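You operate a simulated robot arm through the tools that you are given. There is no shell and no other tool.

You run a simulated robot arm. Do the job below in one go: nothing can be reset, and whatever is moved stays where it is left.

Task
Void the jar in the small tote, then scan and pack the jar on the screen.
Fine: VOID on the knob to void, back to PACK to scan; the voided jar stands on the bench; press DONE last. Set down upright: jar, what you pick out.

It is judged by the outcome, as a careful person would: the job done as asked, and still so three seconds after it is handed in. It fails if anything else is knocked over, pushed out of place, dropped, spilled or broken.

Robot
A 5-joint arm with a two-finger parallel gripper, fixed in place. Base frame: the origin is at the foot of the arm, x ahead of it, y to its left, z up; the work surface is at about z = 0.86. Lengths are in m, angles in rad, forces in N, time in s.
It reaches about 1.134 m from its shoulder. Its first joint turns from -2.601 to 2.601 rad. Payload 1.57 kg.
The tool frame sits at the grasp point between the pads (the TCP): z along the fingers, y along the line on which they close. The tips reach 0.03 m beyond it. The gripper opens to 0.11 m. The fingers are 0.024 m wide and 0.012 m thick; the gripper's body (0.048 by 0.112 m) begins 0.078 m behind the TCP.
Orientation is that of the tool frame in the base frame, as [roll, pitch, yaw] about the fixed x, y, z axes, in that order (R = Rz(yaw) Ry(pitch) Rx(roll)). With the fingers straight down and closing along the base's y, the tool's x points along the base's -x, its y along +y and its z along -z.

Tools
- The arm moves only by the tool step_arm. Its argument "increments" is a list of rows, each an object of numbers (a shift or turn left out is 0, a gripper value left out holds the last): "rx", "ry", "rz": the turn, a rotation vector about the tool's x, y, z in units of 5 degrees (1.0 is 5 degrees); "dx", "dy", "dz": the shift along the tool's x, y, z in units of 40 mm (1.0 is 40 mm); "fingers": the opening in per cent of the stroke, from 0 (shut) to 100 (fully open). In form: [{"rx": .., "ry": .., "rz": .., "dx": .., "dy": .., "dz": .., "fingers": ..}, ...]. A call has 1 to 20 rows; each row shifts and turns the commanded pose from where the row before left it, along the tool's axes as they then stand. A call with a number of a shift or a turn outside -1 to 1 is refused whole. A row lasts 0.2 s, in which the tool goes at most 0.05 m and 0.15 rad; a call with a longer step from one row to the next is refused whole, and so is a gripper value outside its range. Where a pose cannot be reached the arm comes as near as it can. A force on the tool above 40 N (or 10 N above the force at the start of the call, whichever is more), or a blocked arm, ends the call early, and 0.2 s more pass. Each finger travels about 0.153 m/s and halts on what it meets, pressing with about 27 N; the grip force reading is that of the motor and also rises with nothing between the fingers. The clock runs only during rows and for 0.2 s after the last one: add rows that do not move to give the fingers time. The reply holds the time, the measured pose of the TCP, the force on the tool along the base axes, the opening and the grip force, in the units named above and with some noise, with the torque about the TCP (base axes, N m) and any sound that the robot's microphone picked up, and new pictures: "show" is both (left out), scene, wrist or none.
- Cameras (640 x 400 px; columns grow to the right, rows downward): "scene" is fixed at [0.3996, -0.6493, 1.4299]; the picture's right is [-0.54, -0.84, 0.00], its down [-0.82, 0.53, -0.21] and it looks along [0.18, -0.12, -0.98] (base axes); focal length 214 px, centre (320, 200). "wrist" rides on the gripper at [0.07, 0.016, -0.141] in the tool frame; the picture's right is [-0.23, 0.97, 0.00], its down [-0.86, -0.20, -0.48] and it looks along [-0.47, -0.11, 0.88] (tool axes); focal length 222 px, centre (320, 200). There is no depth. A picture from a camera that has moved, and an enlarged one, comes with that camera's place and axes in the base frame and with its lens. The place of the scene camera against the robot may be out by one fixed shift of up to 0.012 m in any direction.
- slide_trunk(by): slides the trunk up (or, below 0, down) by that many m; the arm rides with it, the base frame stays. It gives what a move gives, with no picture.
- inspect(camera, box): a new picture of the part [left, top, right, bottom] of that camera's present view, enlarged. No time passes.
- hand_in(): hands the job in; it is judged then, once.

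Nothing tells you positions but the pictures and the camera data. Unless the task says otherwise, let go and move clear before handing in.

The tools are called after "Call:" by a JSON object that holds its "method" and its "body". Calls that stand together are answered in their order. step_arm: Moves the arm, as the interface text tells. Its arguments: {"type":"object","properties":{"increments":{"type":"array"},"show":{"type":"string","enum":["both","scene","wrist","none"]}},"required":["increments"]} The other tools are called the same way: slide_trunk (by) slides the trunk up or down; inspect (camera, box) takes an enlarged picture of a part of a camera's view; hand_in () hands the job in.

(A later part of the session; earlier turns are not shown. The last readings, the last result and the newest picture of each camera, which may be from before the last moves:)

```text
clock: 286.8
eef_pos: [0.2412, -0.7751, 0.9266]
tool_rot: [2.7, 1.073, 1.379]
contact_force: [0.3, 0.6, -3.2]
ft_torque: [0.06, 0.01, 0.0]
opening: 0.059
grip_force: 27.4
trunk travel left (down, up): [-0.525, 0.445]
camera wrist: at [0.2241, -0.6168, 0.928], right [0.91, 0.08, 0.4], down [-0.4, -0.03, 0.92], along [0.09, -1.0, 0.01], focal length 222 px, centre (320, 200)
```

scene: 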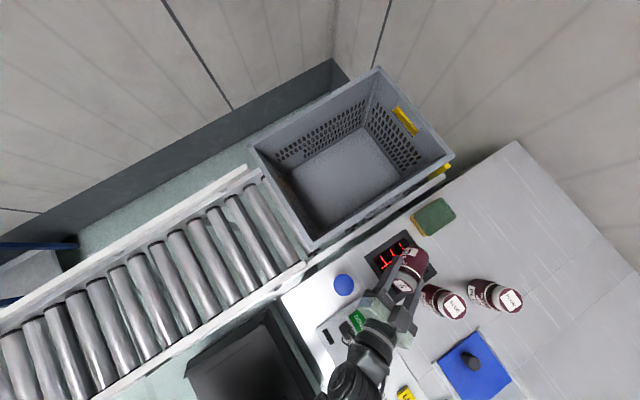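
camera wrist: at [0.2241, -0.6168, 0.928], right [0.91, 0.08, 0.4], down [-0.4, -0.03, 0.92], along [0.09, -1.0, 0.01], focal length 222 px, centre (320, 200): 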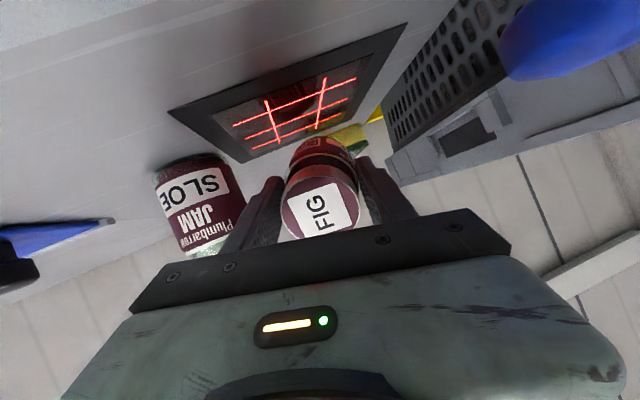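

No sound again, but I haven't looked at the screen since these last, better-centred attempts. I'll raise up and check it.

Call:
{"method": "slide_trunk", "body": {"by": 0.32}}

Call:
{"method": "step_arm", "body": {"increments": [{"rx": 0.23, "ry": 0.97}, {"rx": 0.23, "ry": 0.97}, {"rx": 0.23, "ry": 0.97}, {"rx": 0.23, "ry": 0.97}, {"rx": 0.23, "ry": 0.97}, {"rx": 0.23, "ry": 0.97}, {"rx": 0.23, "ry": 0.97}, {"rx": 0.23, "ry": 0.97}, {"rx": 0.23, "ry": 0.97}, {"rx": 0.23, "ry": 0.97}, {"rx": 0.23, "ry": 0.97}, {"rx": 0.23, "ry": 0.97}, {"rx": 0.23, "ry": 0.97}, {}], "show": "wrist"}}

Call:
{"method": "inspect", "body": {"camera": "wrist", "box": [0, 0, 300, 180]}}

```text
clock: 289.9
eef_pos: [0.2395, -0.7749, 1.246]
tool_rot: [2.701, 1.074, 1.379]
contact_force: [-0.2, 0.6, -4.5]
ft_torque: [0.1, 0.01, -0.01]
opening: 0.059
grip_force: 27.2
trunk travel left (down, up): [-0.845, 0.125]
```

```text
clock: 292.9
eef_pos: [0.2404, -0.7737, 1.1108]
tool_rot: [-3.134, -0.005, 1.64]
contact_force: [-0.1, 0.1, -3.8]
ft_torque: [0.03, 0.02, 0.02]
opening: 0.0589
grip_force: 26.7
out of reach, approached as far as the arm can: row 1, 2, 3, 4, 5, 6, 7, 8, 9, 10, 11, 13
trunk travel left (down, up): [-0.845, 0.125]
camera wrist: at [0.2523, -0.7043, 1.2512], right [0.99, -0.16, -0.01], down [-0.14, -0.87, 0.47], along [-0.08, -0.47, -0.88], focal length 222 px, centre (320, 200)
```

wrist: 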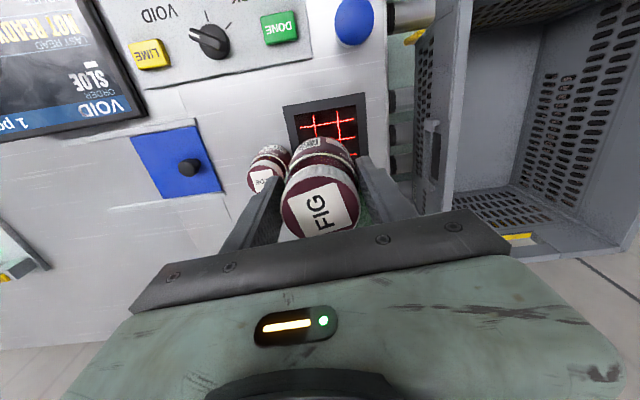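

```text
2.13 times, centred on (150, 90) of wrist
camera zoom: at [0.2523, -0.7043, 1.2512], right [0.99, -0.16, -0.01], down [-0.14, -0.87, 0.47], along [-0.08, -0.47, -0.88], focal length 474 px, centre (683, 435)
```

zoom: 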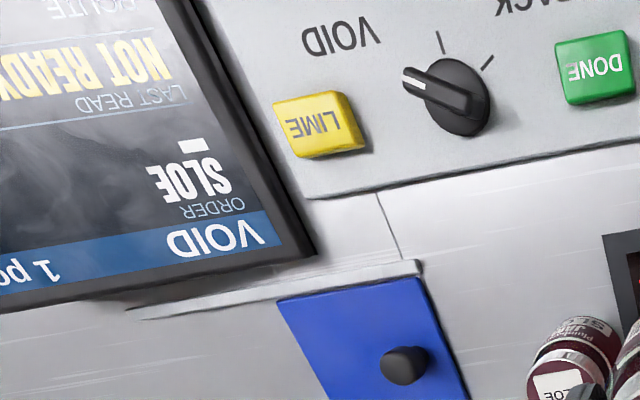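

Unchanged. To learn more, I'll try the harmless CHECK mode: if FIG reads there, the scanner itself works. First, FIG back on the bench spot.

Call:
{"method": "step_arm", "body": {"increments": [{"dx": 0.317, "dy": -0.855}, {"dx": 0.317, "dy": -0.855}, {"dx": 0.317, "dy": -0.855}, {"dx": 0.317, "dy": -0.855}, {}], "show": "none"}}

Call:
{"method": "slide_trunk", "body": {"by": -0.17}}

Call:
{"method": "slide_trunk", "body": {"by": -0.003}}

Call:
{"method": "slide_trunk", "body": {"by": -0.001}}

```text
clock: 294.1
eef_pos: [0.0997, -0.7355, 1.1119]
tool_rot: [-3.135, -0.005, 1.641]
contact_force: [-0.1, 0.8, -3.4]
ft_torque: [0.03, -0.01, -0.02]
opening: 0.0591
grip_force: 26.6
trunk travel left (down, up): [-0.845, 0.125]
```

```text
clock: 296.1
eef_pos: [0.0998, -0.7339, 0.9406]
tool_rot: [-3.136, -0.004, 1.64]
contact_force: [0.9, -0.9, -3.0]
ft_torque: [-0.02, -0.01, 0.01]
opening: 0.0587
grip_force: 27.3
trunk travel left (down, up): [-0.675, 0.295]
```

```text
clock: 296.6
eef_pos: [0.0999, -0.7342, 0.9367]
tool_rot: [-3.138, -0.006, 1.641]
contact_force: [0.2, -0.4, -4.1]
ft_torque: [0.01, 0.0, -0.02]
opening: 0.0589
grip_force: 27.0
trunk travel left (down, up): [-0.672, 0.298]
```

```text
clock: 297.1
eef_pos: [0.0997, -0.7346, 0.9374]
tool_rot: [-3.135, -0.003, 1.64]
contact_force: [1.0, -6.1, 13.0]
ft_torque: [-0.1, -0.06, 0.0]
opening: 0.059
grip_force: 26.6
trunk travel left (down, up): [-0.671, 0.299]
```

Call:
{"method": "step_arm", "body": {"increments": [{"fingers": 60}, {"fingers": 75}, {}, {}], "show": "none"}}

Call:
{"method": "slide_trunk", "body": {"by": 0.12}}

Call:
{"method": "step_arm", "body": {"increments": [{"dx": 0.8, "dy": 0.08, "fingers": 50}, {"dx": 0.8, "dy": 0.08}, {"dx": 0.83, "dy": 0.08}, {"rz": -1}, {"rz": -1}, {"rz": -1}, {"rz": -1}, {"rz": -1}, {"rz": -1}, {"rz": -1}, {"rz": -1}, {"rz": -1}, {"rz": -1}, {}], "show": "both"}}

```text
clock: 298.1
eef_pos: [0.0998, -0.7349, 0.9366]
tool_rot: [-3.136, -0.005, 1.642]
contact_force: [-0.4, -0.1, -0.5]
ft_torque: [0.01, 0.01, 0.0]
opening: 0.0827
grip_force: 0.1
trunk travel left (down, up): [-0.671, 0.299]
```

```text
clock: 299.6
eef_pos: [0.0997, -0.7344, 1.0572]
tool_rot: [-3.136, -0.006, 1.641]
contact_force: [-0.5, -0.1, 0.2]
ft_torque: [-0.01, 0.0, 0.03]
opening: 0.0827
grip_force: 0.0
trunk travel left (down, up): [-0.791, 0.179]
```

```text
clock: 302.6
eef_pos: [0.103, -0.6368, 1.0563]
tool_rot: [-3.141, -0.009, 2.515]
contact_force: [0.0, 0.4, 0.0]
ft_torque: [-0.06, -0.01, -0.04]
opening: 0.0549
grip_force: 0.0
trunk travel left (down, up): [-0.791, 0.179]
camera wrist: at [0.0561, -0.5825, 1.1977], right [0.75, 0.66, 0.0], down [0.58, -0.66, 0.47], along [0.31, -0.36, -0.88], focal length 222 px, centre (320, 200)
```

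scene: 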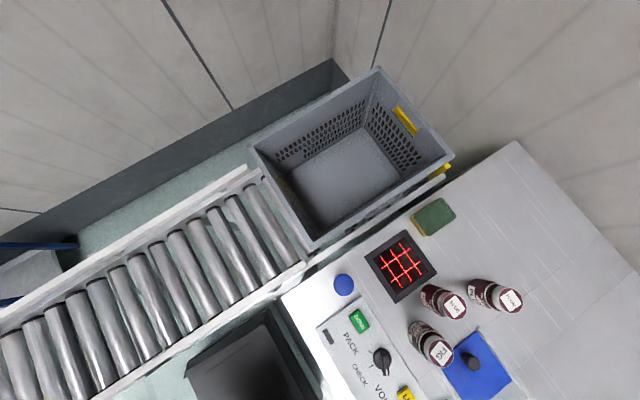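
wrist: 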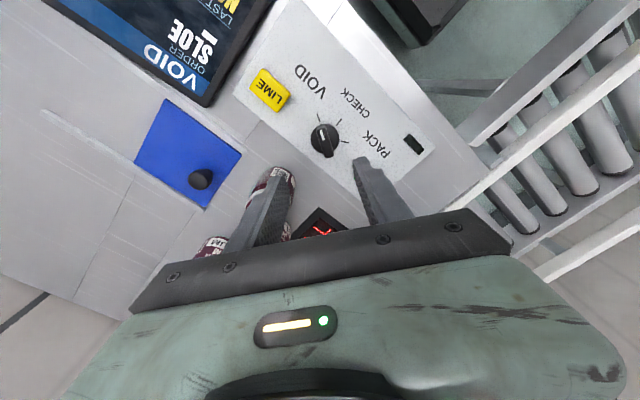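

Call:
{"method": "step_arm", "body": {"increments": [{"dx": -0.137, "dy": 0.13}, {}], "show": "none"}}

Call:
{"method": "slide_trunk", "body": {"by": -0.145}}

Call:
{"method": "step_arm", "body": {"increments": [{"fingers": 25}, {"fingers": 10}, {"fingers": 5}, {"fingers": 0}, {}], "show": "wrist"}}

```text
clock: 303.2
eef_pos: [0.1106, -0.6359, 1.0582]
tool_rot: [3.141, -0.005, 2.513]
contact_force: [-0.2, 0.1, -0.2]
ft_torque: [-0.05, 0.02, 0.0]
opening: 0.055
grip_force: 0.0
trunk travel left (down, up): [-0.791, 0.179]
```

```text
clock: 304.9
eef_pos: [0.109, -0.6348, 0.9124]
tool_rot: [3.141, -0.008, 2.513]
contact_force: [0.0, 0.9, -0.6]
ft_torque: [0.0, 0.01, -0.01]
opening: 0.055
grip_force: 0.0
trunk travel left (down, up): [-0.646, 0.324]
```

```text
clock: 306.1
eef_pos: [0.1106, -0.635, 0.9124]
tool_rot: [-3.141, -0.007, 2.514]
contact_force: [4.4, 5.3, -2.0]
ft_torque: [0.11, -0.09, 0.03]
opening: 0.0141
grip_force: 30.5
trunk travel left (down, up): [-0.646, 0.324]
camera wrist: at [0.0642, -0.5811, 1.0528], right [0.76, 0.66, 0.0], down [0.58, -0.67, 0.47], along [0.31, -0.36, -0.88], focal length 222 px, centre (320, 200)
```

wrist: 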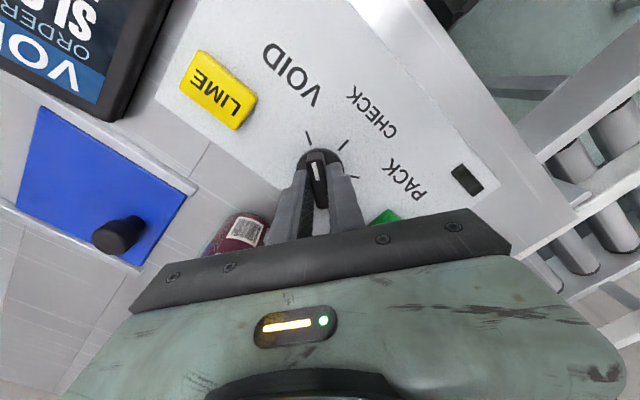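

Call:
{"method": "inspect", "body": {"camera": "wrist", "box": [190, 200, 286, 260]}}

```text
6.67 times, centred on (238, 230) of wrist
camera zoom: at [0.0642, -0.5811, 1.0528], right [0.76, 0.66, 0.0], down [0.58, -0.67, 0.47], along [0.31, -0.36, -0.88], focal length 1481 px, centre (867, 0)
```

zoom: 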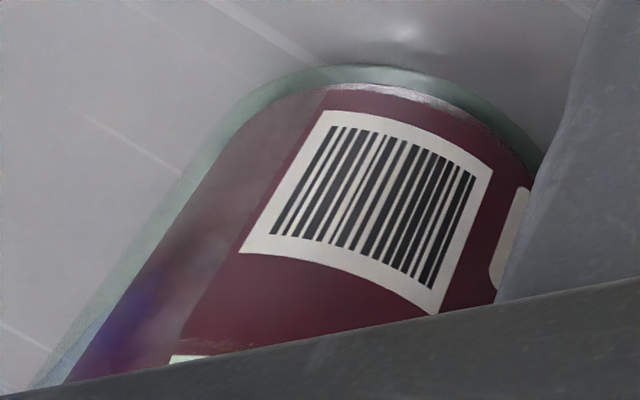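

It is the same 1D barcode. Now I'll turn the knob from VOID to CHECK.

Call:
{"method": "step_arm", "body": {"increments": [{"rz": 0.8}, {"rz": 0.8}, {"rz": 0.8}, {"rz": 0.8}, {"rz": 0.8}, {"rz": 0.8}, {"rz": 0.8}, {"rz": 0.8}, {"rz": 0.8}, {"rz": 0.8}, {"rz": 0.8}, {"rz": 0.8}, {"rz": 0.8}, {"rz": 0.8}, {}], "show": "wrist"}}

Call:
{"method": "inspect", "body": {"camera": "wrist", "box": [0, 0, 640, 400]}}

```text
clock: 309.3
eef_pos: [0.1094, -0.6363, 0.9133]
tool_rot: [-3.134, -0.004, 1.536]
contact_force: [4.5, 6.6, -3.4]
ft_torque: [0.68, -0.78, 0.03]
opening: 0.0139
grip_force: 30.3
trunk travel left (down, up): [-0.646, 0.324]
camera wrist: at [0.1294, -0.5662, 1.0524], right [0.97, -0.26, -0.01], down [-0.23, -0.85, 0.48], along [-0.13, -0.46, -0.88], focal length 222 px, centre (320, 200)
```

wrist: 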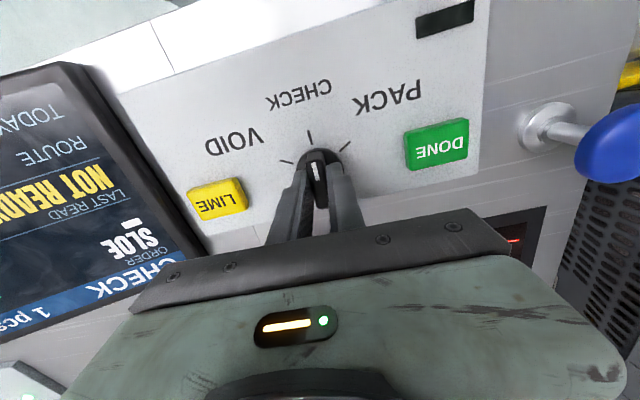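

```text
1.00 times, centred on (320, 200) of wrist (not enlarged: the box is as wide or as high as the picture)
camera zoom: at [0.1294, -0.5662, 1.0524], right [0.97, -0.26, -0.01], down [-0.23, -0.85, 0.48], along [-0.13, -0.46, -0.88], focal length 222 px, centre (320, 200)
```

zoom: 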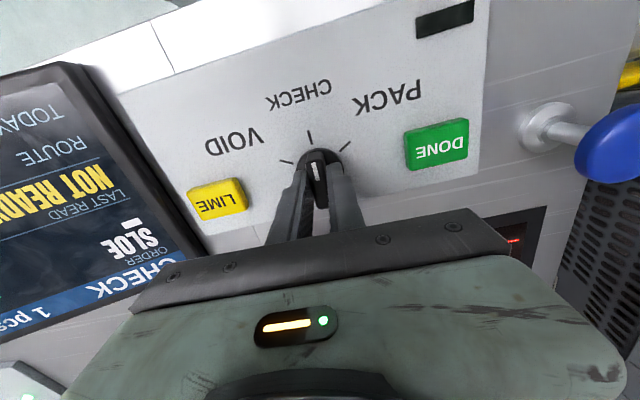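

The mode is CHECK. I'll release, pick up FIG and present it.

Call:
{"method": "step_arm", "body": {"increments": [{"fingers": 50}, {}, {}], "show": "none"}}

Call:
{"method": "slide_trunk", "body": {"by": 0.15}}

Call:
{"method": "step_arm", "body": {"increments": [{"dx": -0.8, "dy": -0.12, "fingers": 75}, {"dx": -0.8, "dy": -0.12}, {"dx": -0.8, "dy": -0.12}, {"rz": -0.6}, {"rz": -0.6}, {}], "show": "wrist"}}

Call:
{"method": "inspect", "body": {"camera": "wrist", "box": [270, 90, 390, 165]}}

```text
clock: 310.1
eef_pos: [0.1093, -0.6354, 0.9133]
tool_rot: [-3.135, -0.003, 1.537]
contact_force: [0.7, 0.6, 0.7]
ft_torque: [-0.01, -0.04, 0.01]
opening: 0.0551
grip_force: 0.0
trunk travel left (down, up): [-0.646, 0.324]
```

```text
clock: 311.9
eef_pos: [0.1106, -0.6364, 1.0631]
tool_rot: [-3.134, -0.003, 1.535]
contact_force: [0.0, 0.4, -0.3]
ft_torque: [-0.05, -0.02, -0.01]
opening: 0.055
grip_force: 0.0
trunk travel left (down, up): [-0.796, 0.174]
```

```text
clock: 313.3
eef_pos: [0.0924, -0.7316, 1.0631]
tool_rot: [-3.137, -0.005, 1.642]
contact_force: [-0.2, -0.4, 0.7]
ft_torque: [0.02, 0.03, -0.01]
opening: 0.0827
grip_force: 0.0
trunk travel left (down, up): [-0.796, 0.174]
camera wrist: at [0.1037, -0.6603, 1.2023], right [0.99, -0.16, -0.01], down [-0.14, -0.87, 0.48], along [-0.08, -0.47, -0.88], focal length 222 px, centre (320, 200)
```

wrist: 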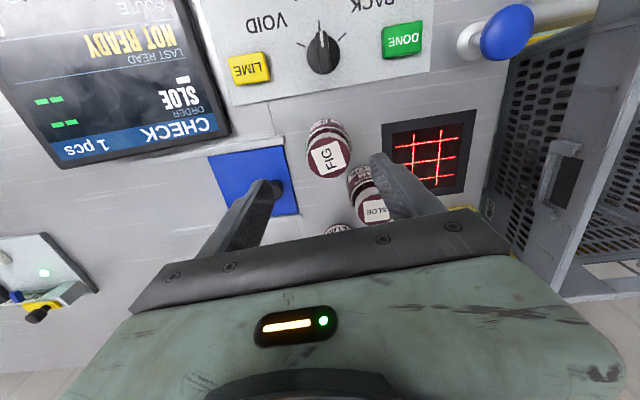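

```text
5.33 times, centred on (330, 128) of wrist
camera zoom: at [0.1037, -0.6603, 1.2023], right [0.99, -0.16, -0.01], down [-0.14, -0.87, 0.48], along [-0.08, -0.47, -0.88], focal length 1185 px, centre (267, 587)
```

zoom: 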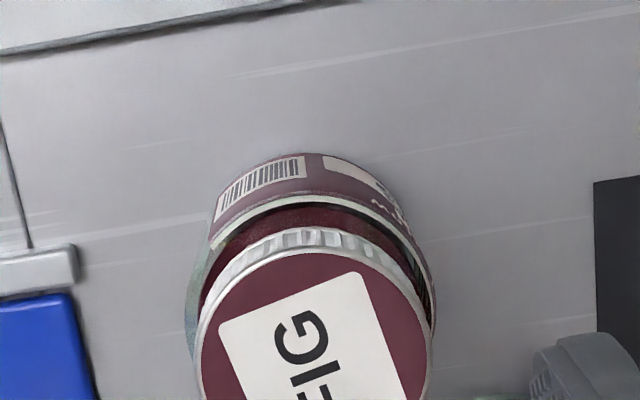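

Call:
{"method": "step_arm", "body": {"increments": [{"dx": -0.14, "dy": 0.186}, {}], "show": "none"}}

Call:
{"method": "slide_trunk", "body": {"by": -0.126}}

Call:
{"method": "step_arm", "body": {"increments": [{"fingers": 60}, {"fingers": 50}, {"fingers": 40}, {"fingers": 30}, {}], "show": "none"}}

Call:
{"method": "slide_trunk", "body": {"by": 0.18}}

Call:
{"method": "step_arm", "body": {"increments": [{"dx": -0.317, "dy": 0.855}, {"dx": -0.317, "dy": 0.855}, {"dx": -0.317, "dy": 0.855}, {"dx": -0.317, "dy": 0.855}, {}], "show": "none"}}

```text
clock: 313.9
eef_pos: [0.0997, -0.7361, 1.0634]
tool_rot: [-3.138, -0.004, 1.641]
contact_force: [0.4, -1.1, 0.8]
ft_torque: [-0.01, 0.0, -0.02]
opening: 0.0825
grip_force: 0.0
trunk travel left (down, up): [-0.796, 0.174]
```

```text
clock: 315.4
eef_pos: [0.0995, -0.7362, 0.9364]
tool_rot: [-3.136, -0.003, 1.642]
contact_force: [-1.1, 0.5, 0.2]
ft_torque: [0.0, 0.0, -0.01]
opening: 0.0824
grip_force: 0.1
trunk travel left (down, up): [-0.67, 0.3]
```

```text
clock: 316.6
eef_pos: [0.0994, -0.736, 0.9368]
tool_rot: [-3.135, -0.005, 1.64]
contact_force: [1.4, -1.0, 0.5]
ft_torque: [-0.03, -0.09, -0.02]
opening: 0.0589
grip_force: 26.7
trunk travel left (down, up): [-0.67, 0.3]
```

```text
clock: 318.6
eef_pos: [0.0992, -0.7376, 1.1161]
tool_rot: [-3.135, -0.005, 1.64]
contact_force: [0.1, 0.0, -3.7]
ft_torque: [-0.02, -0.01, 0.01]
opening: 0.0588
grip_force: 27.1
trunk travel left (down, up): [-0.85, 0.12]
```

```text
clock: 319.8
eef_pos: [0.2397, -0.7787, 1.1169]
tool_rot: [-3.134, -0.006, 1.641]
contact_force: [-0.7, 0.0, -3.4]
ft_torque: [0.02, 0.0, 0.02]
opening: 0.059
grip_force: 27.7
trunk travel left (down, up): [-0.85, 0.12]
```

Call:
{"method": "step_arm", "body": {"increments": [{"rx": -0.23, "ry": -0.97}, {"rx": -0.23, "ry": -0.97}, {"rx": -0.23, "ry": -0.97}, {"rx": -0.23, "ry": -0.97}, {"rx": -0.23, "ry": -0.97}, {"rx": -0.23, "ry": -0.97}, {"rx": -0.23, "ry": -0.97}, {"rx": -0.23, "ry": -0.97}, {"rx": -0.23, "ry": -0.97}, {"rx": -0.23, "ry": -0.97}, {"rx": -0.23, "ry": -0.97}, {"rx": -0.23, "ry": -0.97}, {"rx": -0.23, "ry": -0.97}, {}], "show": "none"}}

Call:
{"method": "slide_trunk", "body": {"by": -0.27}}

Call:
{"method": "step_arm", "body": {"increments": [{}, {}, {}], "show": "none"}}

Call:
{"method": "slide_trunk", "body": {"by": -0.035}}

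Call:
{"method": "step_arm", "body": {"increments": [{}, {}, {}], "show": "both"}}

```text
clock: 322.8
eef_pos: [0.2397, -0.7782, 1.2515]
tool_rot: [2.702, 1.072, 1.38]
contact_force: [-0.3, 0.2, -2.8]
ft_torque: [0.07, 0.05, -0.02]
opening: 0.0592
grip_force: 27.1
out of reach, approached as far as the arm can: row 2, 3, 4, 5, 6, 7, 8, 9, 10, 11, 12, 13
trunk travel left (down, up): [-0.85, 0.12]
```

```text
clock: 325.6
eef_pos: [0.24, -0.7767, 0.9803]
tool_rot: [2.704, 1.07, 1.383]
contact_force: [0.4, 0.9, -3.9]
ft_torque: [0.08, 0.01, -0.01]
opening: 0.0589
grip_force: 26.9
trunk travel left (down, up): [-0.58, 0.39]
```

```text
clock: 326.4
eef_pos: [0.2399, -0.7777, 0.9817]
tool_rot: [2.703, 1.07, 1.381]
contact_force: [-0.2, 0.2, -2.9]
ft_torque: [0.12, 0.0, -0.01]
opening: 0.0588
grip_force: 27.2
trunk travel left (down, up): [-0.58, 0.39]
```

```text
clock: 327.1
eef_pos: [0.2394, -0.777, 0.9469]
tool_rot: [2.704, 1.069, 1.382]
contact_force: [0.0, 0.4, -3.2]
ft_torque: [0.12, 0.05, -0.02]
opening: 0.0587
grip_force: 27.2
trunk travel left (down, up): [-0.545, 0.425]
```

```text
clock: 327.9
eef_pos: [0.2386, -0.7782, 0.9463]
tool_rot: [2.704, 1.072, 1.382]
contact_force: [-0.5, -0.6, -3.3]
ft_torque: [0.11, 0.01, 0.02]
opening: 0.0589
grip_force: 27.0
trunk travel left (down, up): [-0.545, 0.425]
camera wrist: at [0.2235, -0.6189, 0.9478], right [0.91, 0.08, 0.4], down [-0.4, -0.03, 0.92], along [0.09, -1.0, 0.01], focal length 222 px, centre (320, 200)
```

scene: 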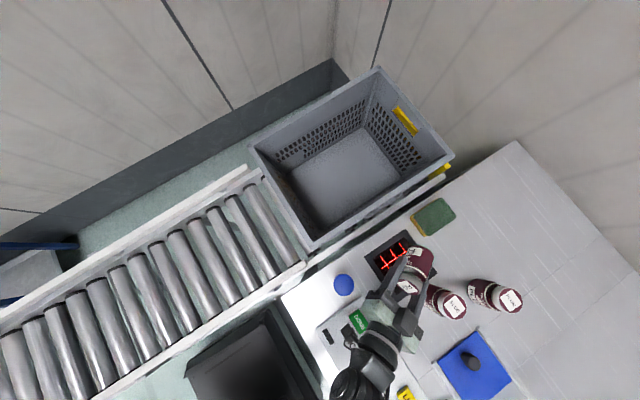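
wrist: 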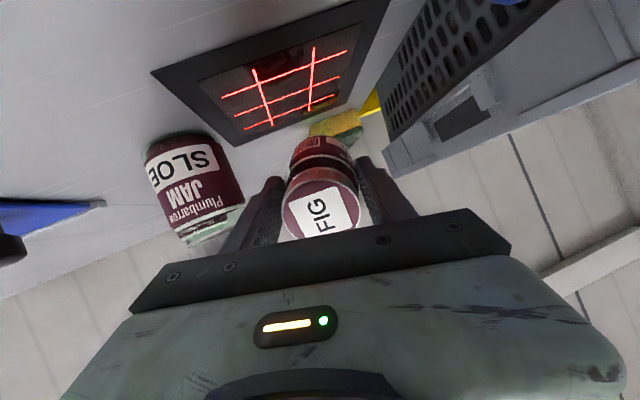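

No read in CHECK either. I'll try spinning the jar the other way here, so the front-label side faces the window too.

Call:
{"method": "step_arm", "body": {"increments": [{"rz": -1}, {"rz": -1}, {"rz": -1}, {"rz": -1}, {"rz": -1}, {"rz": -1}, {"rz": -1}, {"rz": -1}, {"rz": -1}, {"rz": -1}, {"rz": -1}, {"rz": -1}, {"rz": -1}, {"rz": -1}, {"rz": -1}, {"rz": -1}, {"rz": -1}, {"rz": -1}], "show": "both"}}

Call:
{"method": "step_arm", "body": {"increments": [{"rz": -1}, {"rz": -1}, {"rz": -1}, {"rz": -1}, {"rz": -1}, {"rz": -1}, {"rz": -1}, {"rz": -1}, {"rz": -1}, {"rz": -1}, {"rz": -1}, {"rz": -1}], "show": "both"}}

```text
clock: 331.8
eef_pos: [0.2404, -0.7766, 0.9458]
tool_rot: [-2.029, 0.205, -2.941]
contact_force: [0.1, -0.1, -2.8]
ft_torque: [0.1, 0.03, 0.03]
opening: 0.0589
grip_force: 26.3
trunk travel left (down, up): [-0.545, 0.425]
camera wrist: at [0.1365, -0.6609, 0.9773], right [0.3, 0.5, -0.81], down [0.68, 0.49, 0.56], along [0.67, -0.72, -0.19], focal length 222 px, centre (320, 200)
```

scene: 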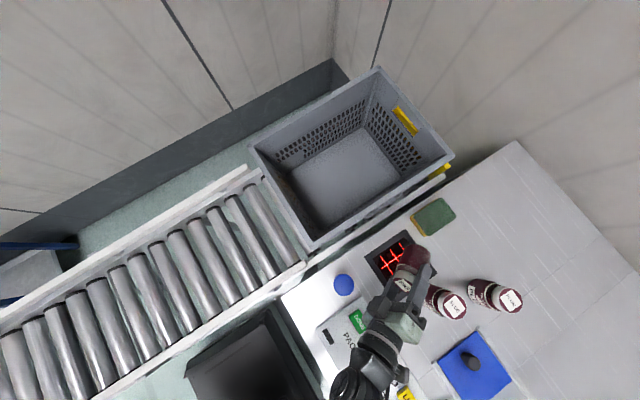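
wrist: 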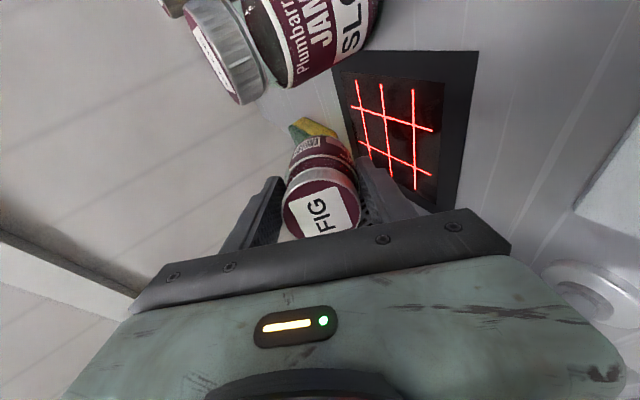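

```text
clock: 334.4
eef_pos: [0.2391, -0.7782, 0.9459]
tool_rot: [-2.188, -0.721, -2.403]
contact_force: [-0.3, 0.7, -4.0]
ft_torque: [0.08, 0.04, 0.01]
opening: 0.0586
grip_force: 26.9
trunk travel left (down, up): [-0.545, 0.425]
camera wrist: at [0.1498, -0.6892, 1.0416], right [-0.64, 0.18, -0.75], down [0.5, 0.83, -0.23], along [0.58, -0.53, -0.62], focal length 222 px, centre (320, 200)
```

scene: 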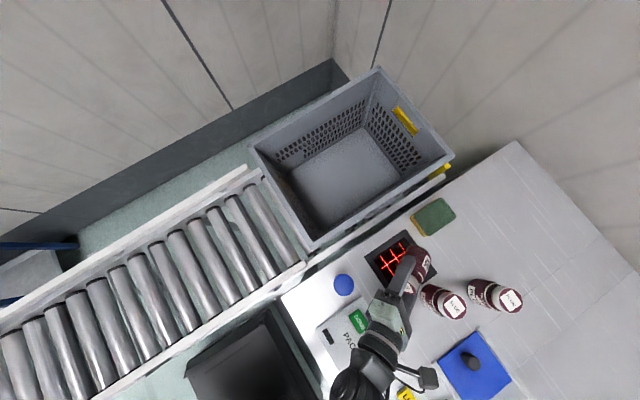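
wrist: 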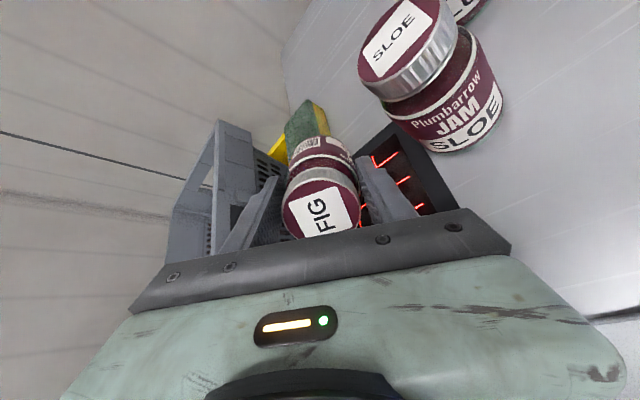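

Still nothing, so the scanner is truly not ready. I'll survey the rest of the surroundings (the far conveyor end, under and beside the bench) for the cause. First up and upright.

Call:
{"method": "slide_trunk", "body": {"by": 0.32}}

Call:
{"method": "step_arm", "body": {"increments": [{"rx": -0.684, "ry": -0.725}, {"rx": -0.684, "ry": -0.725}, {"rx": -0.684, "ry": -0.725}, {"rx": -0.684, "ry": -0.725}, {"rx": -0.684, "ry": -0.725}, {"rx": -0.684, "ry": -0.725}, {"rx": -0.684, "ry": -0.725}, {"rx": -0.684, "ry": -0.725}, {"rx": -0.684, "ry": -0.725}, {"rx": -0.684, "ry": -0.725}, {"rx": -0.684, "ry": -0.725}, {"rx": -0.684, "ry": -0.725}, {"rx": -0.684, "ry": -0.725}, {}], "show": "wrist"}}

Call:
{"method": "inspect", "body": {"camera": "scene", "box": [0, 220, 128, 400]}}

```text
clock: 337.5
eef_pos: [0.2397, -0.7775, 1.2669]
tool_rot: [-2.187, -0.72, -2.405]
contact_force: [0.3, 0.3, -3.6]
ft_torque: [0.06, 0.06, 0.0]
opening: 0.0588
grip_force: 26.6
trunk travel left (down, up): [-0.865, 0.105]
```

```text
clock: 340.5
eef_pos: [0.2393, -0.7767, 1.1316]
tool_rot: [3.131, 0.003, -2.025]
contact_force: [-0.1, 0.9, -3.3]
ft_torque: [0.0, 0.01, 0.0]
opening: 0.0588
grip_force: 27.0
out of reach, approached as far as the arm can: row 1, 2, 3, 4, 5, 6, 7, 8, 9, 10, 11, 13
trunk travel left (down, up): [-0.865, 0.105]
camera wrist: at [0.1951, -0.8331, 1.2709], right [-0.78, 0.63, 0.01], down [0.56, 0.68, 0.48], along [0.29, 0.38, -0.88], focal length 222 px, centre (320, 200)
```

wrist: 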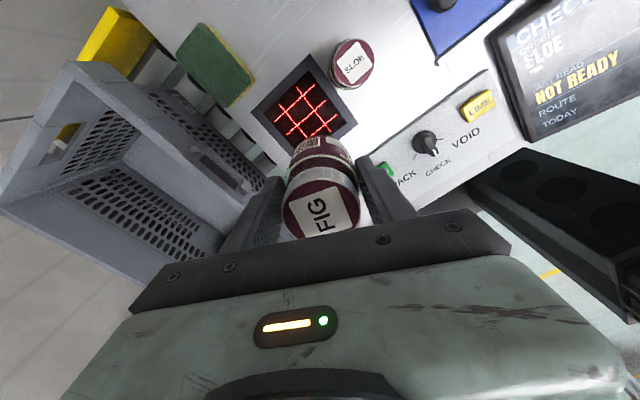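

```text
2.22 times, centred on (64, 310) of scene
camera zoom: at [0.3996, -0.6493, 1.4299], right [-0.54, -0.84, 0.0], down [-0.82, 0.53, -0.21], along [0.18, -0.12, -0.98], focal length 477 px, centre (889, -44)
```

zoom: 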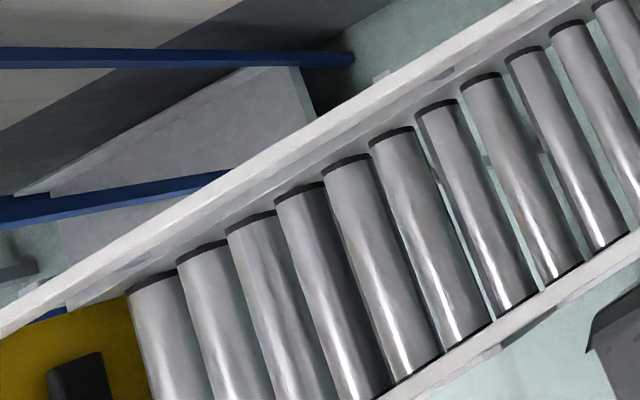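

There is something yellow at the far (+y) end of the conveyor. I'll move over to look that way.

Call:
{"method": "step_arm", "body": {"increments": [{"dx": -0.96}, {"dx": -0.96}, {"dx": -0.96}, {"dx": -0.96}, {"dx": -0.96}, {"dx": -0.96}, {"dx": -0.96}, {"dx": -0.96}, {"dx": -0.96}, {"dx": -0.96}, {"dx": -0.96}, {"dx": -0.96}, {"dx": -0.96}, {"dx": -0.96}, {"dx": -0.96}, {"dx": -0.96}, {}], "show": "wrist"}}

```text
clock: 344.1
eef_pos: [0.5175, -0.2303, 1.1313]
tool_rot: [3.127, 0.001, -2.027]
contact_force: [0.3, 0.2, -3.4]
ft_torque: [0.0, 0.01, 0.0]
opening: 0.0591
grip_force: 27.4
out of reach, approached as far as the arm can: row 14, 15
trunk travel left (down, up): [-0.865, 0.105]
camera wrist: at [0.4733, -0.2865, 1.2711], right [-0.78, 0.63, 0.01], down [0.56, 0.68, 0.48], along [0.29, 0.38, -0.88], focal length 222 px, centre (320, 200)
```

wrist: 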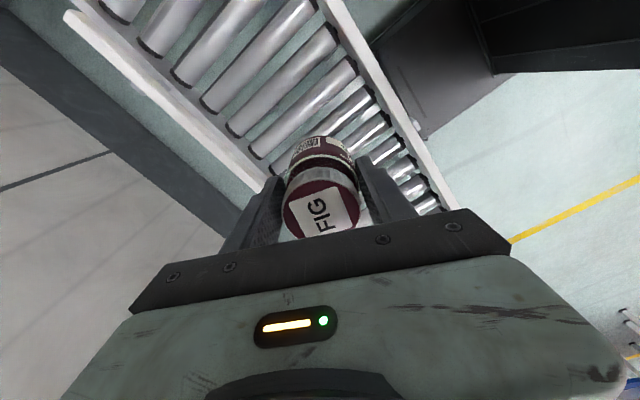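

Call:
{"method": "step_arm", "body": {"increments": [{"rz": -1}, {"rz": -1}, {"rz": -1}, {"rz": -1}, {"rz": -1}, {"rz": -1}, {}], "show": "wrist"}}

```text
clock: 345.7
eef_pos: [0.5171, -0.2304, 1.1312]
tool_rot: [3.132, 0.009, -1.499]
contact_force: [0.6, -0.7, -4.1]
ft_torque: [-0.01, -0.05, -0.01]
opening: 0.0592
grip_force: 26.7
trunk travel left (down, up): [-0.865, 0.105]
camera wrist: at [0.5073, -0.3014, 1.2706], right [-0.99, 0.16, 0.01], down [0.14, 0.86, 0.48], along [0.07, 0.48, -0.88], focal length 222 px, centre (320, 200)
```

wrist: 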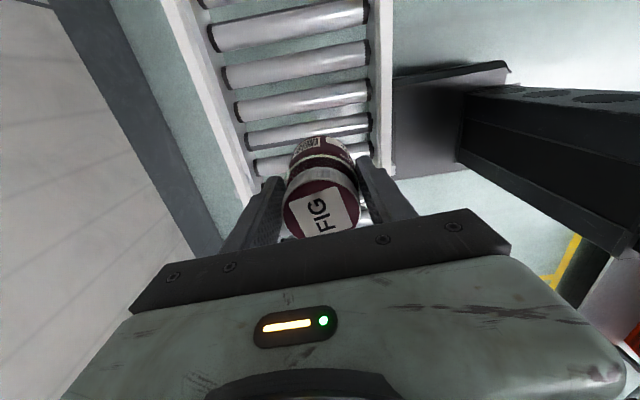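

Call:
{"method": "step_arm", "body": {"increments": [{"rz": 1}, {"rz": 1}, {"rz": 1}, {"rz": 1}, {"rz": 1}, {"rz": 1}, {"rz": 1}, {"rz": 1}, {"rz": 1}, {"rz": 1}, {"rz": 1}, {"rz": 1}, {"rz": 1}, {"rz": 1}, {"rz": 1}, {"rz": 1}, {"rz": 1}, {"rz": 1}, {"rz": 1}], "show": "wrist"}}

```text
clock: 349.7
eef_pos: [0.5174, -0.2305, 1.131]
tool_rot: [3.133, -0.011, 3.122]
contact_force: [-0.3, 0.3, -2.6]
ft_torque: [-0.02, 0.0, 0.0]
opening: 0.0589
grip_force: 27.1
trunk travel left (down, up): [-0.865, 0.105]
camera wrist: at [0.4493, -0.213, 1.272], right [0.25, 0.97, 0.0], down [0.86, -0.22, 0.47], along [0.45, -0.11, -0.88], focal length 222 px, centre (320, 200)
```

wrist: 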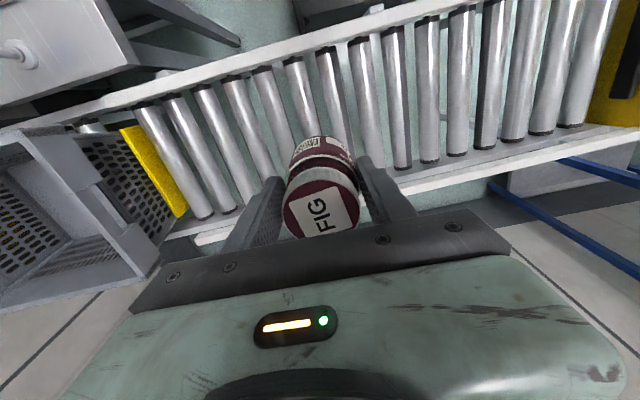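

Call:
{"method": "step_arm", "body": {"increments": [{"dy": 0.95}, {"dy": 0.95}, {"dy": 0.95}, {"dy": 0.95}, {"dy": 0.95}, {"dy": 0.95}, {"dy": 0.95}, {}], "show": "wrist"}}

```text
clock: 351.5
eef_pos: [0.5715, 0.0223, 1.1299]
tool_rot: [3.136, -0.008, 3.124]
contact_force: [-0.2, 0.5, -3.6]
ft_torque: [-0.02, 0.0, 0.01]
opening: 0.0588
grip_force: 27.3
out of reach, approached as far as the arm can: row 1, 2, 3, 4, 5
trunk travel left (down, up): [-0.865, 0.105]
camera wrist: at [0.5033, 0.0397, 1.2717], right [0.24, 0.97, 0.0], down [0.86, -0.22, 0.47], along [0.46, -0.11, -0.88], focal length 222 px, centre (320, 200)
```

wrist: 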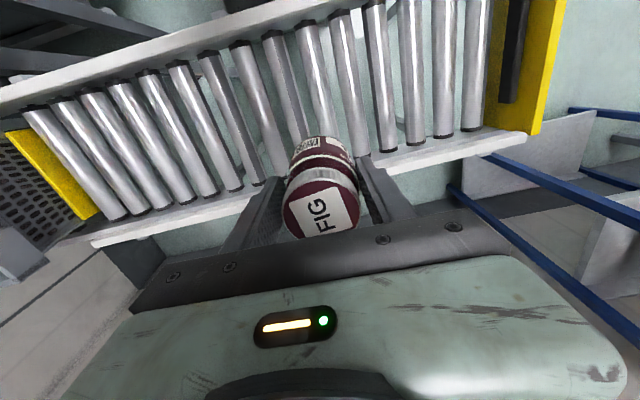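

Only an ordinary end bumper there. One thing I did notice: at its spot the tote sits between a raised yellow gate and the yellow end stop with about 5 cm of slack. It may simply not be seated against the end stop. I'll set FIG back on the bench and then seat the tote.

Call:
{"method": "step_arm", "body": {"increments": [{"dx": 0.236, "dy": -0.9875}, {"dx": 0.236, "dy": -0.9875}, {"dx": 0.236, "dy": -0.9875}, {"dx": 0.236, "dy": -0.9875}, {"dx": 0.236, "dy": -0.9875}, {"dx": 0.236, "dy": -0.9875}, {"dx": 0.236, "dy": -0.9875}, {"dx": 0.236, "dy": -0.9875}, {"dx": 0.236, "dy": -0.9875}, {"dx": 0.236, "dy": -0.9875}, {"dx": 0.236, "dy": -0.9875}, {"dx": 0.236, "dy": -0.9875}, {}], "show": "none"}}

Call:
{"method": "step_arm", "body": {"increments": [{"rz": 1}, {"rz": 1}, {"rz": 1}, {"rz": 1}, {"rz": 1}, {"rz": 1}, {"rz": 1}, {"rz": 1}, {"rz": 1}, {"rz": 1}, {"rz": 1}, {"rz": 1}, {"rz": 1}, {"rz": 1}, {"rz": 1}, {"rz": 1}, {"rz": 1}, {}], "show": "none"}}

```text
clock: 354.3
eef_pos: [0.4708, -0.452, 1.1311]
tool_rot: [3.135, -0.007, 3.125]
contact_force: [0.5, -0.2, -3.3]
ft_torque: [-0.02, 0.02, 0.02]
opening: 0.0591
grip_force: 27.4
out of reach, approached as far as the arm can: row 1, 2, 3
trunk travel left (down, up): [-0.865, 0.105]
```

```text
clock: 358.1
eef_pos: [0.4715, -0.4518, 1.1309]
tool_rot: [-3.135, -0.008, 1.639]
contact_force: [-0.1, -0.4, -3.1]
ft_torque: [0.03, 0.02, 0.03]
opening: 0.0592
grip_force: 27.1
trunk travel left (down, up): [-0.865, 0.105]
```

Call:
{"method": "step_arm", "body": {"increments": [{"dx": -0.584, "dy": -0.886}, {"dx": -0.584, "dy": -0.886}, {"dx": -0.584, "dy": -0.886}, {"dx": -0.584, "dy": -0.886}, {"dx": -0.584, "dy": -0.886}, {"dx": -0.584, "dy": -0.886}, {"dx": -0.584, "dy": -0.886}, {"dx": -0.584, "dy": -0.886}, {"dx": -0.584, "dy": -0.886}, {"dx": -0.584, "dy": -0.886}, {"dx": -0.584, "dy": -0.886}, {}], "show": "scene"}}

Call:
{"method": "slide_trunk", "body": {"by": -0.188}}

Call:
{"method": "slide_trunk", "body": {"by": -0.004}}

Call:
{"method": "slide_trunk", "body": {"by": -0.002}}

```text
clock: 360.7
eef_pos: [0.1011, -0.7373, 1.1318]
tool_rot: [-3.136, -0.008, 1.641]
contact_force: [0.0, 0.7, -4.0]
ft_torque: [0.03, -0.02, -0.03]
opening: 0.0588
grip_force: 27.3
trunk travel left (down, up): [-0.865, 0.105]
```

scene: 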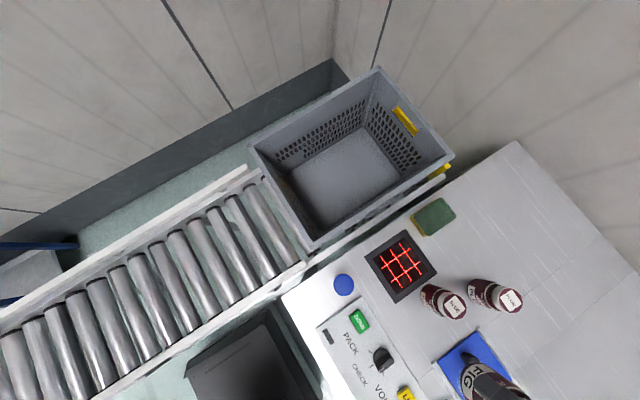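

```text
clock: 362.8
eef_pos: [0.1015, -0.7377, 0.9429]
tool_rot: [-3.135, -0.006, 1.64]
contact_force: [-0.5, -0.4, -3.4]
ft_torque: [-0.02, -0.02, -0.01]
opening: 0.0588
grip_force: 26.8
trunk travel left (down, up): [-0.677, 0.293]
```

```text
clock: 363.3
eef_pos: [0.1017, -0.7376, 0.9398]
tool_rot: [-3.134, -0.007, 1.641]
contact_force: [0.3, 0.2, -3.9]
ft_torque: [-0.01, 0.01, 0.03]
opening: 0.0589
grip_force: 27.5
trunk travel left (down, up): [-0.673, 0.297]
```

```text
clock: 363.8
eef_pos: [0.1001, -0.7376, 0.9375]
tool_rot: [-3.135, -0.005, 1.641]
contact_force: [0.4, -0.9, 0.9]
ft_torque: [-0.15, -0.14, -0.02]
opening: 0.0591
grip_force: 27.1
trunk travel left (down, up): [-0.671, 0.299]
```

FIG is on the bench again. Before touching the tote, there is one more reachable thing nearby: the blue sliding hatch with a black knob, just beside the screen. It may hide the cause, and it can be reopened and closed harmlessly. I'll release FIG and go look closely.

Call:
{"method": "step_arm", "body": {"increments": [{"fingers": 60}, {"fingers": 75}, {}, {}], "show": "none"}}

Call:
{"method": "slide_trunk", "body": {"by": 0.12}}

Call:
{"method": "step_arm", "body": {"increments": [{"dx": -0.4, "dy": -0.75, "fingers": 50}, {"dx": -0.4, "dy": -0.75}, {"dx": -0.5, "dy": -0.8}, {}], "show": "both"}}

Call:
{"method": "inspect", "body": {"camera": "wrist", "box": [200, 40, 440, 220]}}

```text
clock: 364.8
eef_pos: [0.1018, -0.7378, 0.9374]
tool_rot: [-3.136, -0.007, 1.64]
contact_force: [0.6, 0.0, 0.7]
ft_torque: [0.01, 0.03, 0.0]
opening: 0.0827
grip_force: 0.1
trunk travel left (down, up): [-0.671, 0.299]
```

```text
clock: 366.3
eef_pos: [0.1009, -0.7377, 1.0578]
tool_rot: [-3.135, -0.007, 1.64]
contact_force: [0.3, -0.1, 0.7]
ft_torque: [-0.03, -0.01, -0.01]
opening: 0.0824
grip_force: 0.0
trunk travel left (down, up): [-0.791, 0.179]
```

```text
clock: 367.3
eef_pos: [0.0111, -0.7966, 1.0574]
tool_rot: [-3.136, -0.006, 1.641]
contact_force: [-0.1, -0.7, 0.1]
ft_torque: [0.01, 0.01, 0.04]
opening: 0.0552
grip_force: 0.0
trunk travel left (down, up): [-0.791, 0.179]
camera wrist: at [0.0241, -0.7253, 1.1974], right [0.99, -0.16, -0.01], down [-0.14, -0.87, 0.47], along [-0.08, -0.47, -0.88], focal length 222 px, centre (320, 200)
```

scene: 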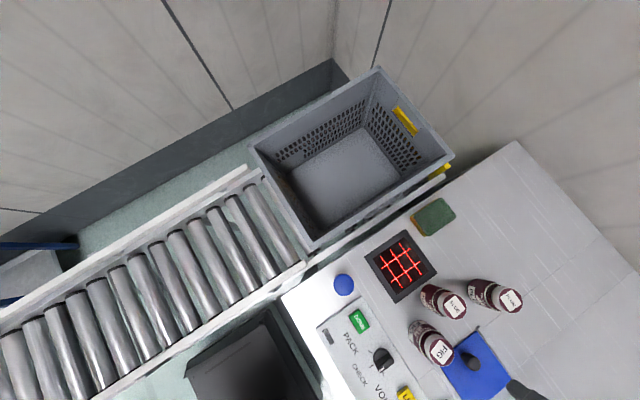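
wrist: 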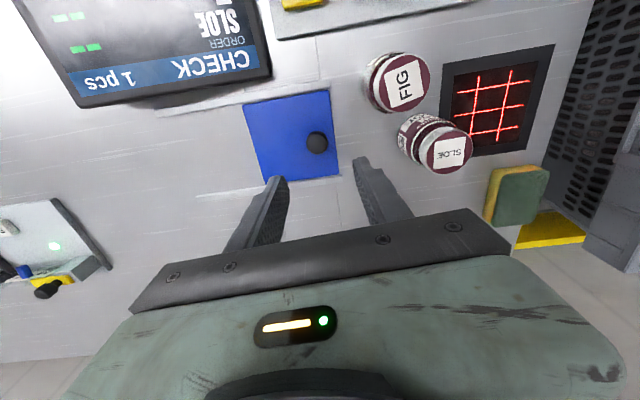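

```text
2.22 times, centred on (320, 130) of wrist
camera zoom: at [0.0241, -0.7253, 1.1974], right [0.99, -0.16, -0.01], down [-0.14, -0.87, 0.47], along [-0.08, -0.47, -0.88], focal length 494 px, centre (320, 356)
```

zoom: 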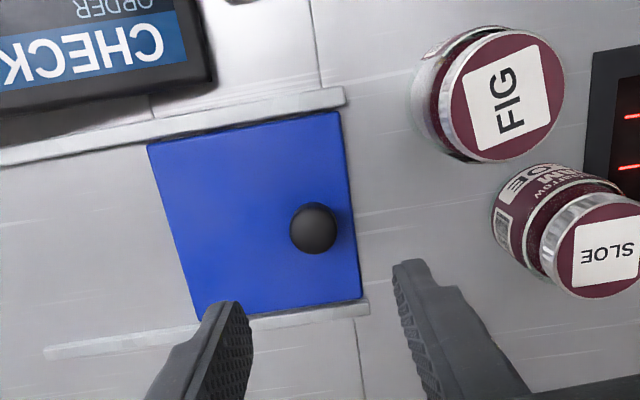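

Call:
{"method": "step_arm", "body": {"increments": [{"dx": -0.09, "dy": -0.13}, {}], "show": "none"}}

Call:
{"method": "slide_trunk", "body": {"by": -0.145}}

Call:
{"method": "step_arm", "body": {"increments": [{"fingers": 35}, {"fingers": 20}, {"fingers": 10}, {}], "show": "wrist"}}

```text
clock: 367.9
eef_pos: [0.0078, -0.7996, 1.0581]
tool_rot: [-3.135, -0.006, 1.64]
contact_force: [0.2, 0.8, 0.5]
ft_torque: [-0.01, -0.04, 0.01]
opening: 0.0549
grip_force: 0.0
trunk travel left (down, up): [-0.791, 0.179]
```

```text
clock: 369.6
eef_pos: [0.0075, -0.7998, 0.9125]
tool_rot: [-3.135, -0.007, 1.64]
contact_force: [-0.2, 0.2, 0.8]
ft_torque: [0.01, 0.01, -0.02]
opening: 0.055
grip_force: 0.1
trunk travel left (down, up): [-0.646, 0.324]
```

```text
clock: 370.6
eef_pos: [0.0066, -0.7984, 0.9124]
tool_rot: [-3.136, -0.006, 1.64]
contact_force: [-9.1, -2.5, 2.6]
ft_torque: [0.0, 0.33, 0.0]
opening: 0.029
grip_force: 38.9
trunk travel left (down, up): [-0.646, 0.324]
camera wrist: at [0.0186, -0.7289, 1.0525], right [0.99, -0.16, -0.01], down [-0.14, -0.87, 0.47], along [-0.08, -0.47, -0.88], focal length 222 px, centre (320, 200)
```

wrist: 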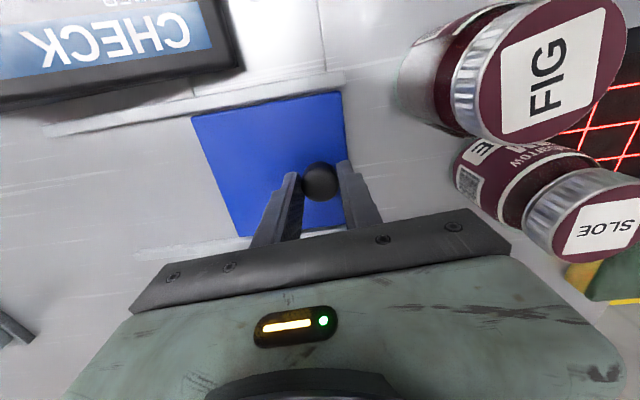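

The hatch knob is gripped. I'll slide it a little toward -x and watch the force.

Call:
{"method": "step_arm", "body": {"increments": [{"dx": 0.02, "dy": -0.3}, {"dx": 0.02, "dy": -0.3}, {"dx": 0.02, "dy": -0.3}, {}], "show": "wrist"}}

```text
clock: 371.6
eef_pos: [-0.0288, -0.7992, 0.9118]
tool_rot: [-3.136, -0.007, 1.64]
contact_force: [-0.5, 0.9, 0.0]
ft_torque: [0.01, -0.03, 0.12]
opening: 0.0288
grip_force: 39.0
trunk travel left (down, up): [-0.646, 0.324]
camera wrist: at [-0.0167, -0.729, 1.0525], right [0.99, -0.16, -0.01], down [-0.14, -0.87, 0.47], along [-0.08, -0.47, -0.88], focal length 222 px, centre (320, 200)
```

wrist: 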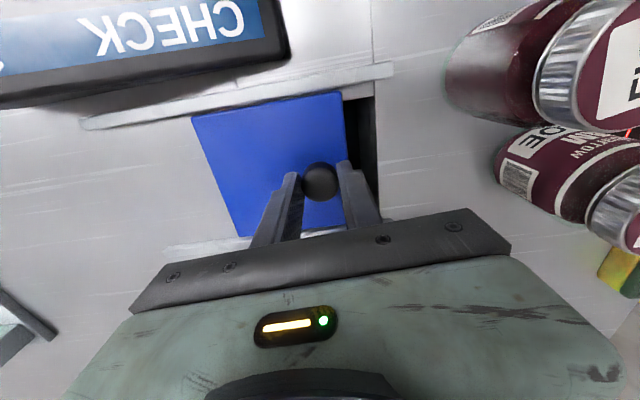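

It slides freely and there is a dark recess beneath. I'll open it further.

Call:
{"method": "step_arm", "body": {"increments": [{"dx": 0.02, "dy": -0.3}, {"dx": 0.02, "dy": -0.3}, {"dx": 0.02, "dy": -0.3}, {"dx": 0.02, "dy": -0.3}, {"dx": 0.02, "dy": -0.3}, {}], "show": "both"}}

Call:
{"method": "inspect", "body": {"camera": "scene", "box": [420, 310, 548, 400]}}

Call:
{"method": "inspect", "body": {"camera": "wrist", "box": [280, 40, 480, 220]}}

```text
clock: 373.1
eef_pos: [-0.0885, -0.7987, 0.912]
tool_rot: [-3.135, -0.005, 1.641]
contact_force: [0.1, 7.1, -5.9]
ft_torque: [0.29, 0.0, 0.03]
opening: 0.0291
grip_force: 38.5
trunk travel left (down, up): [-0.646, 0.324]
camera wrist: at [-0.0767, -0.729, 1.0526], right [0.99, -0.16, -0.01], down [-0.14, -0.87, 0.47], along [-0.08, -0.47, -0.88], focal length 222 px, centre (320, 200)
```

scene: 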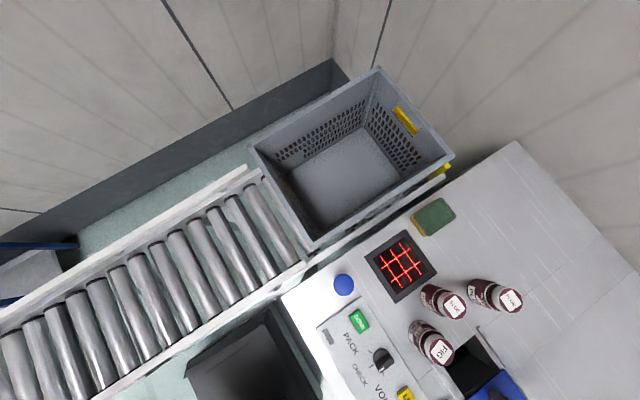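
wrist: 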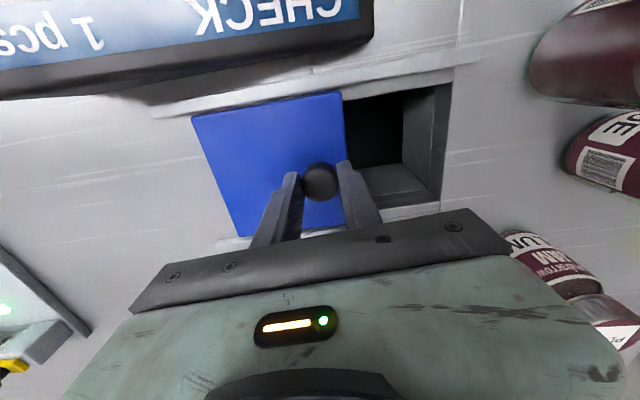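

```text
4.44 times, centred on (484, 355) of scene
camera zoom: at [0.3996, -0.6493, 1.4299], right [-0.54, -0.84, 0.0], down [-0.82, 0.53, -0.21], along [0.18, -0.12, -0.98], focal length 953 px, centre (-409, -489)
```

zoom: 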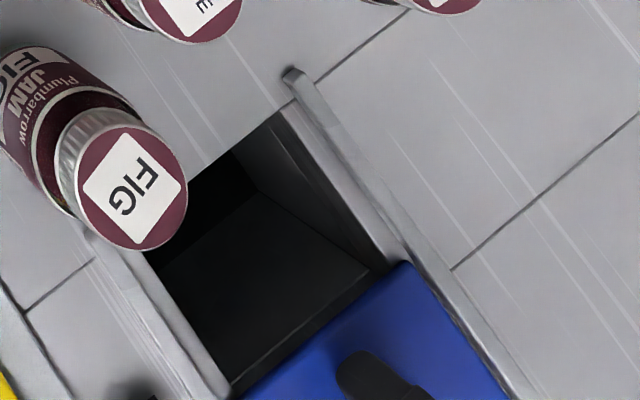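

```text
2.22 times, centred on (380, 130) of wrist
camera zoom: at [-0.0767, -0.729, 1.0526], right [0.99, -0.16, -0.01], down [-0.14, -0.87, 0.47], along [-0.08, -0.47, -0.88], focal length 494 px, centre (187, 356)
```

zoom: 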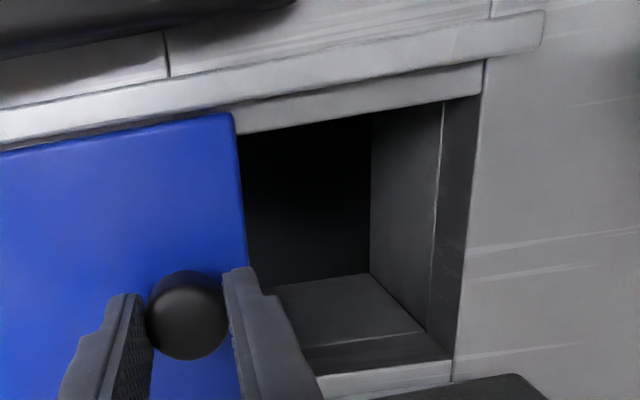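

It's just an empty reject chute. I'll close the hatch back to where it was.

Call:
{"method": "step_arm", "body": {"increments": [{"dx": -0.02, "dy": 0.3}, {"dx": -0.02, "dy": 0.3}, {"dx": -0.02, "dy": 0.3}, {"dx": -0.02, "dy": 0.3}, {"dx": -0.02, "dy": 0.3}, {"dx": -0.02, "dy": 0.3}, {"dx": -0.02, "dy": 0.3}, {"dx": -0.02, "dy": 0.29}, {}], "show": "both"}}

Call:
{"method": "inspect", "body": {"camera": "scene", "box": [420, 320, 548, 400]}}

```text
clock: 375.1
eef_pos: [0.0063, -0.7992, 0.9126]
tool_rot: [-3.135, -0.005, 1.641]
contact_force: [-6.6, -8.3, 4.8]
ft_torque: [-0.23, 0.34, 0.09]
opening: 0.029
grip_force: 39.3
trunk travel left (down, up): [-0.646, 0.324]
camera wrist: at [0.0187, -0.7286, 1.0524], right [0.99, -0.16, -0.01], down [-0.14, -0.87, 0.48], along [-0.08, -0.47, -0.88], focal length 222 px, centre (320, 200)
```

scene: 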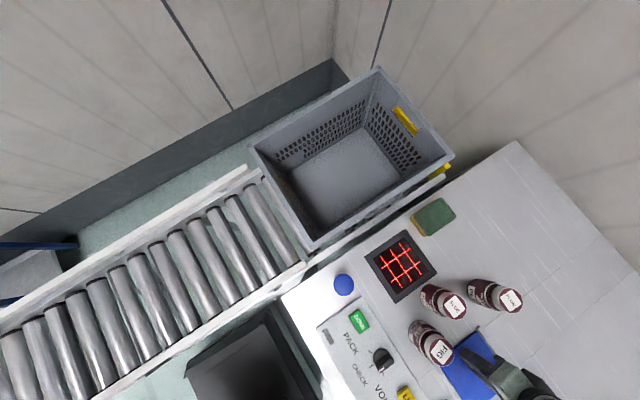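
wrist: 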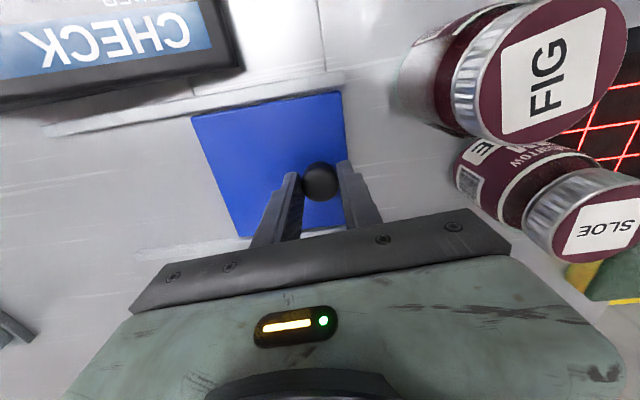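

```text
5.00 times, centred on (484, 360) of scene
camera zoom: at [0.3996, -0.6493, 1.4299], right [-0.54, -0.84, 0.0], down [-0.82, 0.53, -0.21], along [0.18, -0.12, -0.98], focal length 1072 px, centre (-500, -600)
```

zoom: 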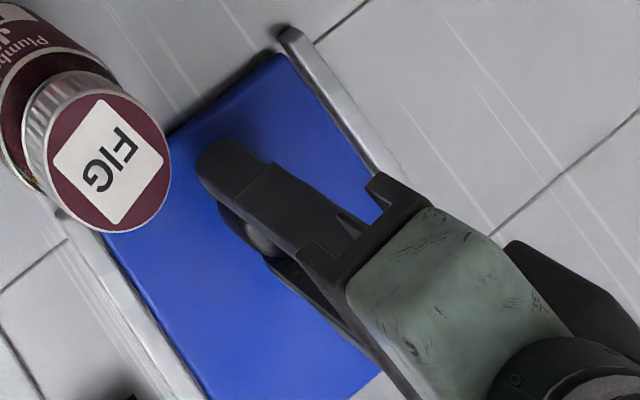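

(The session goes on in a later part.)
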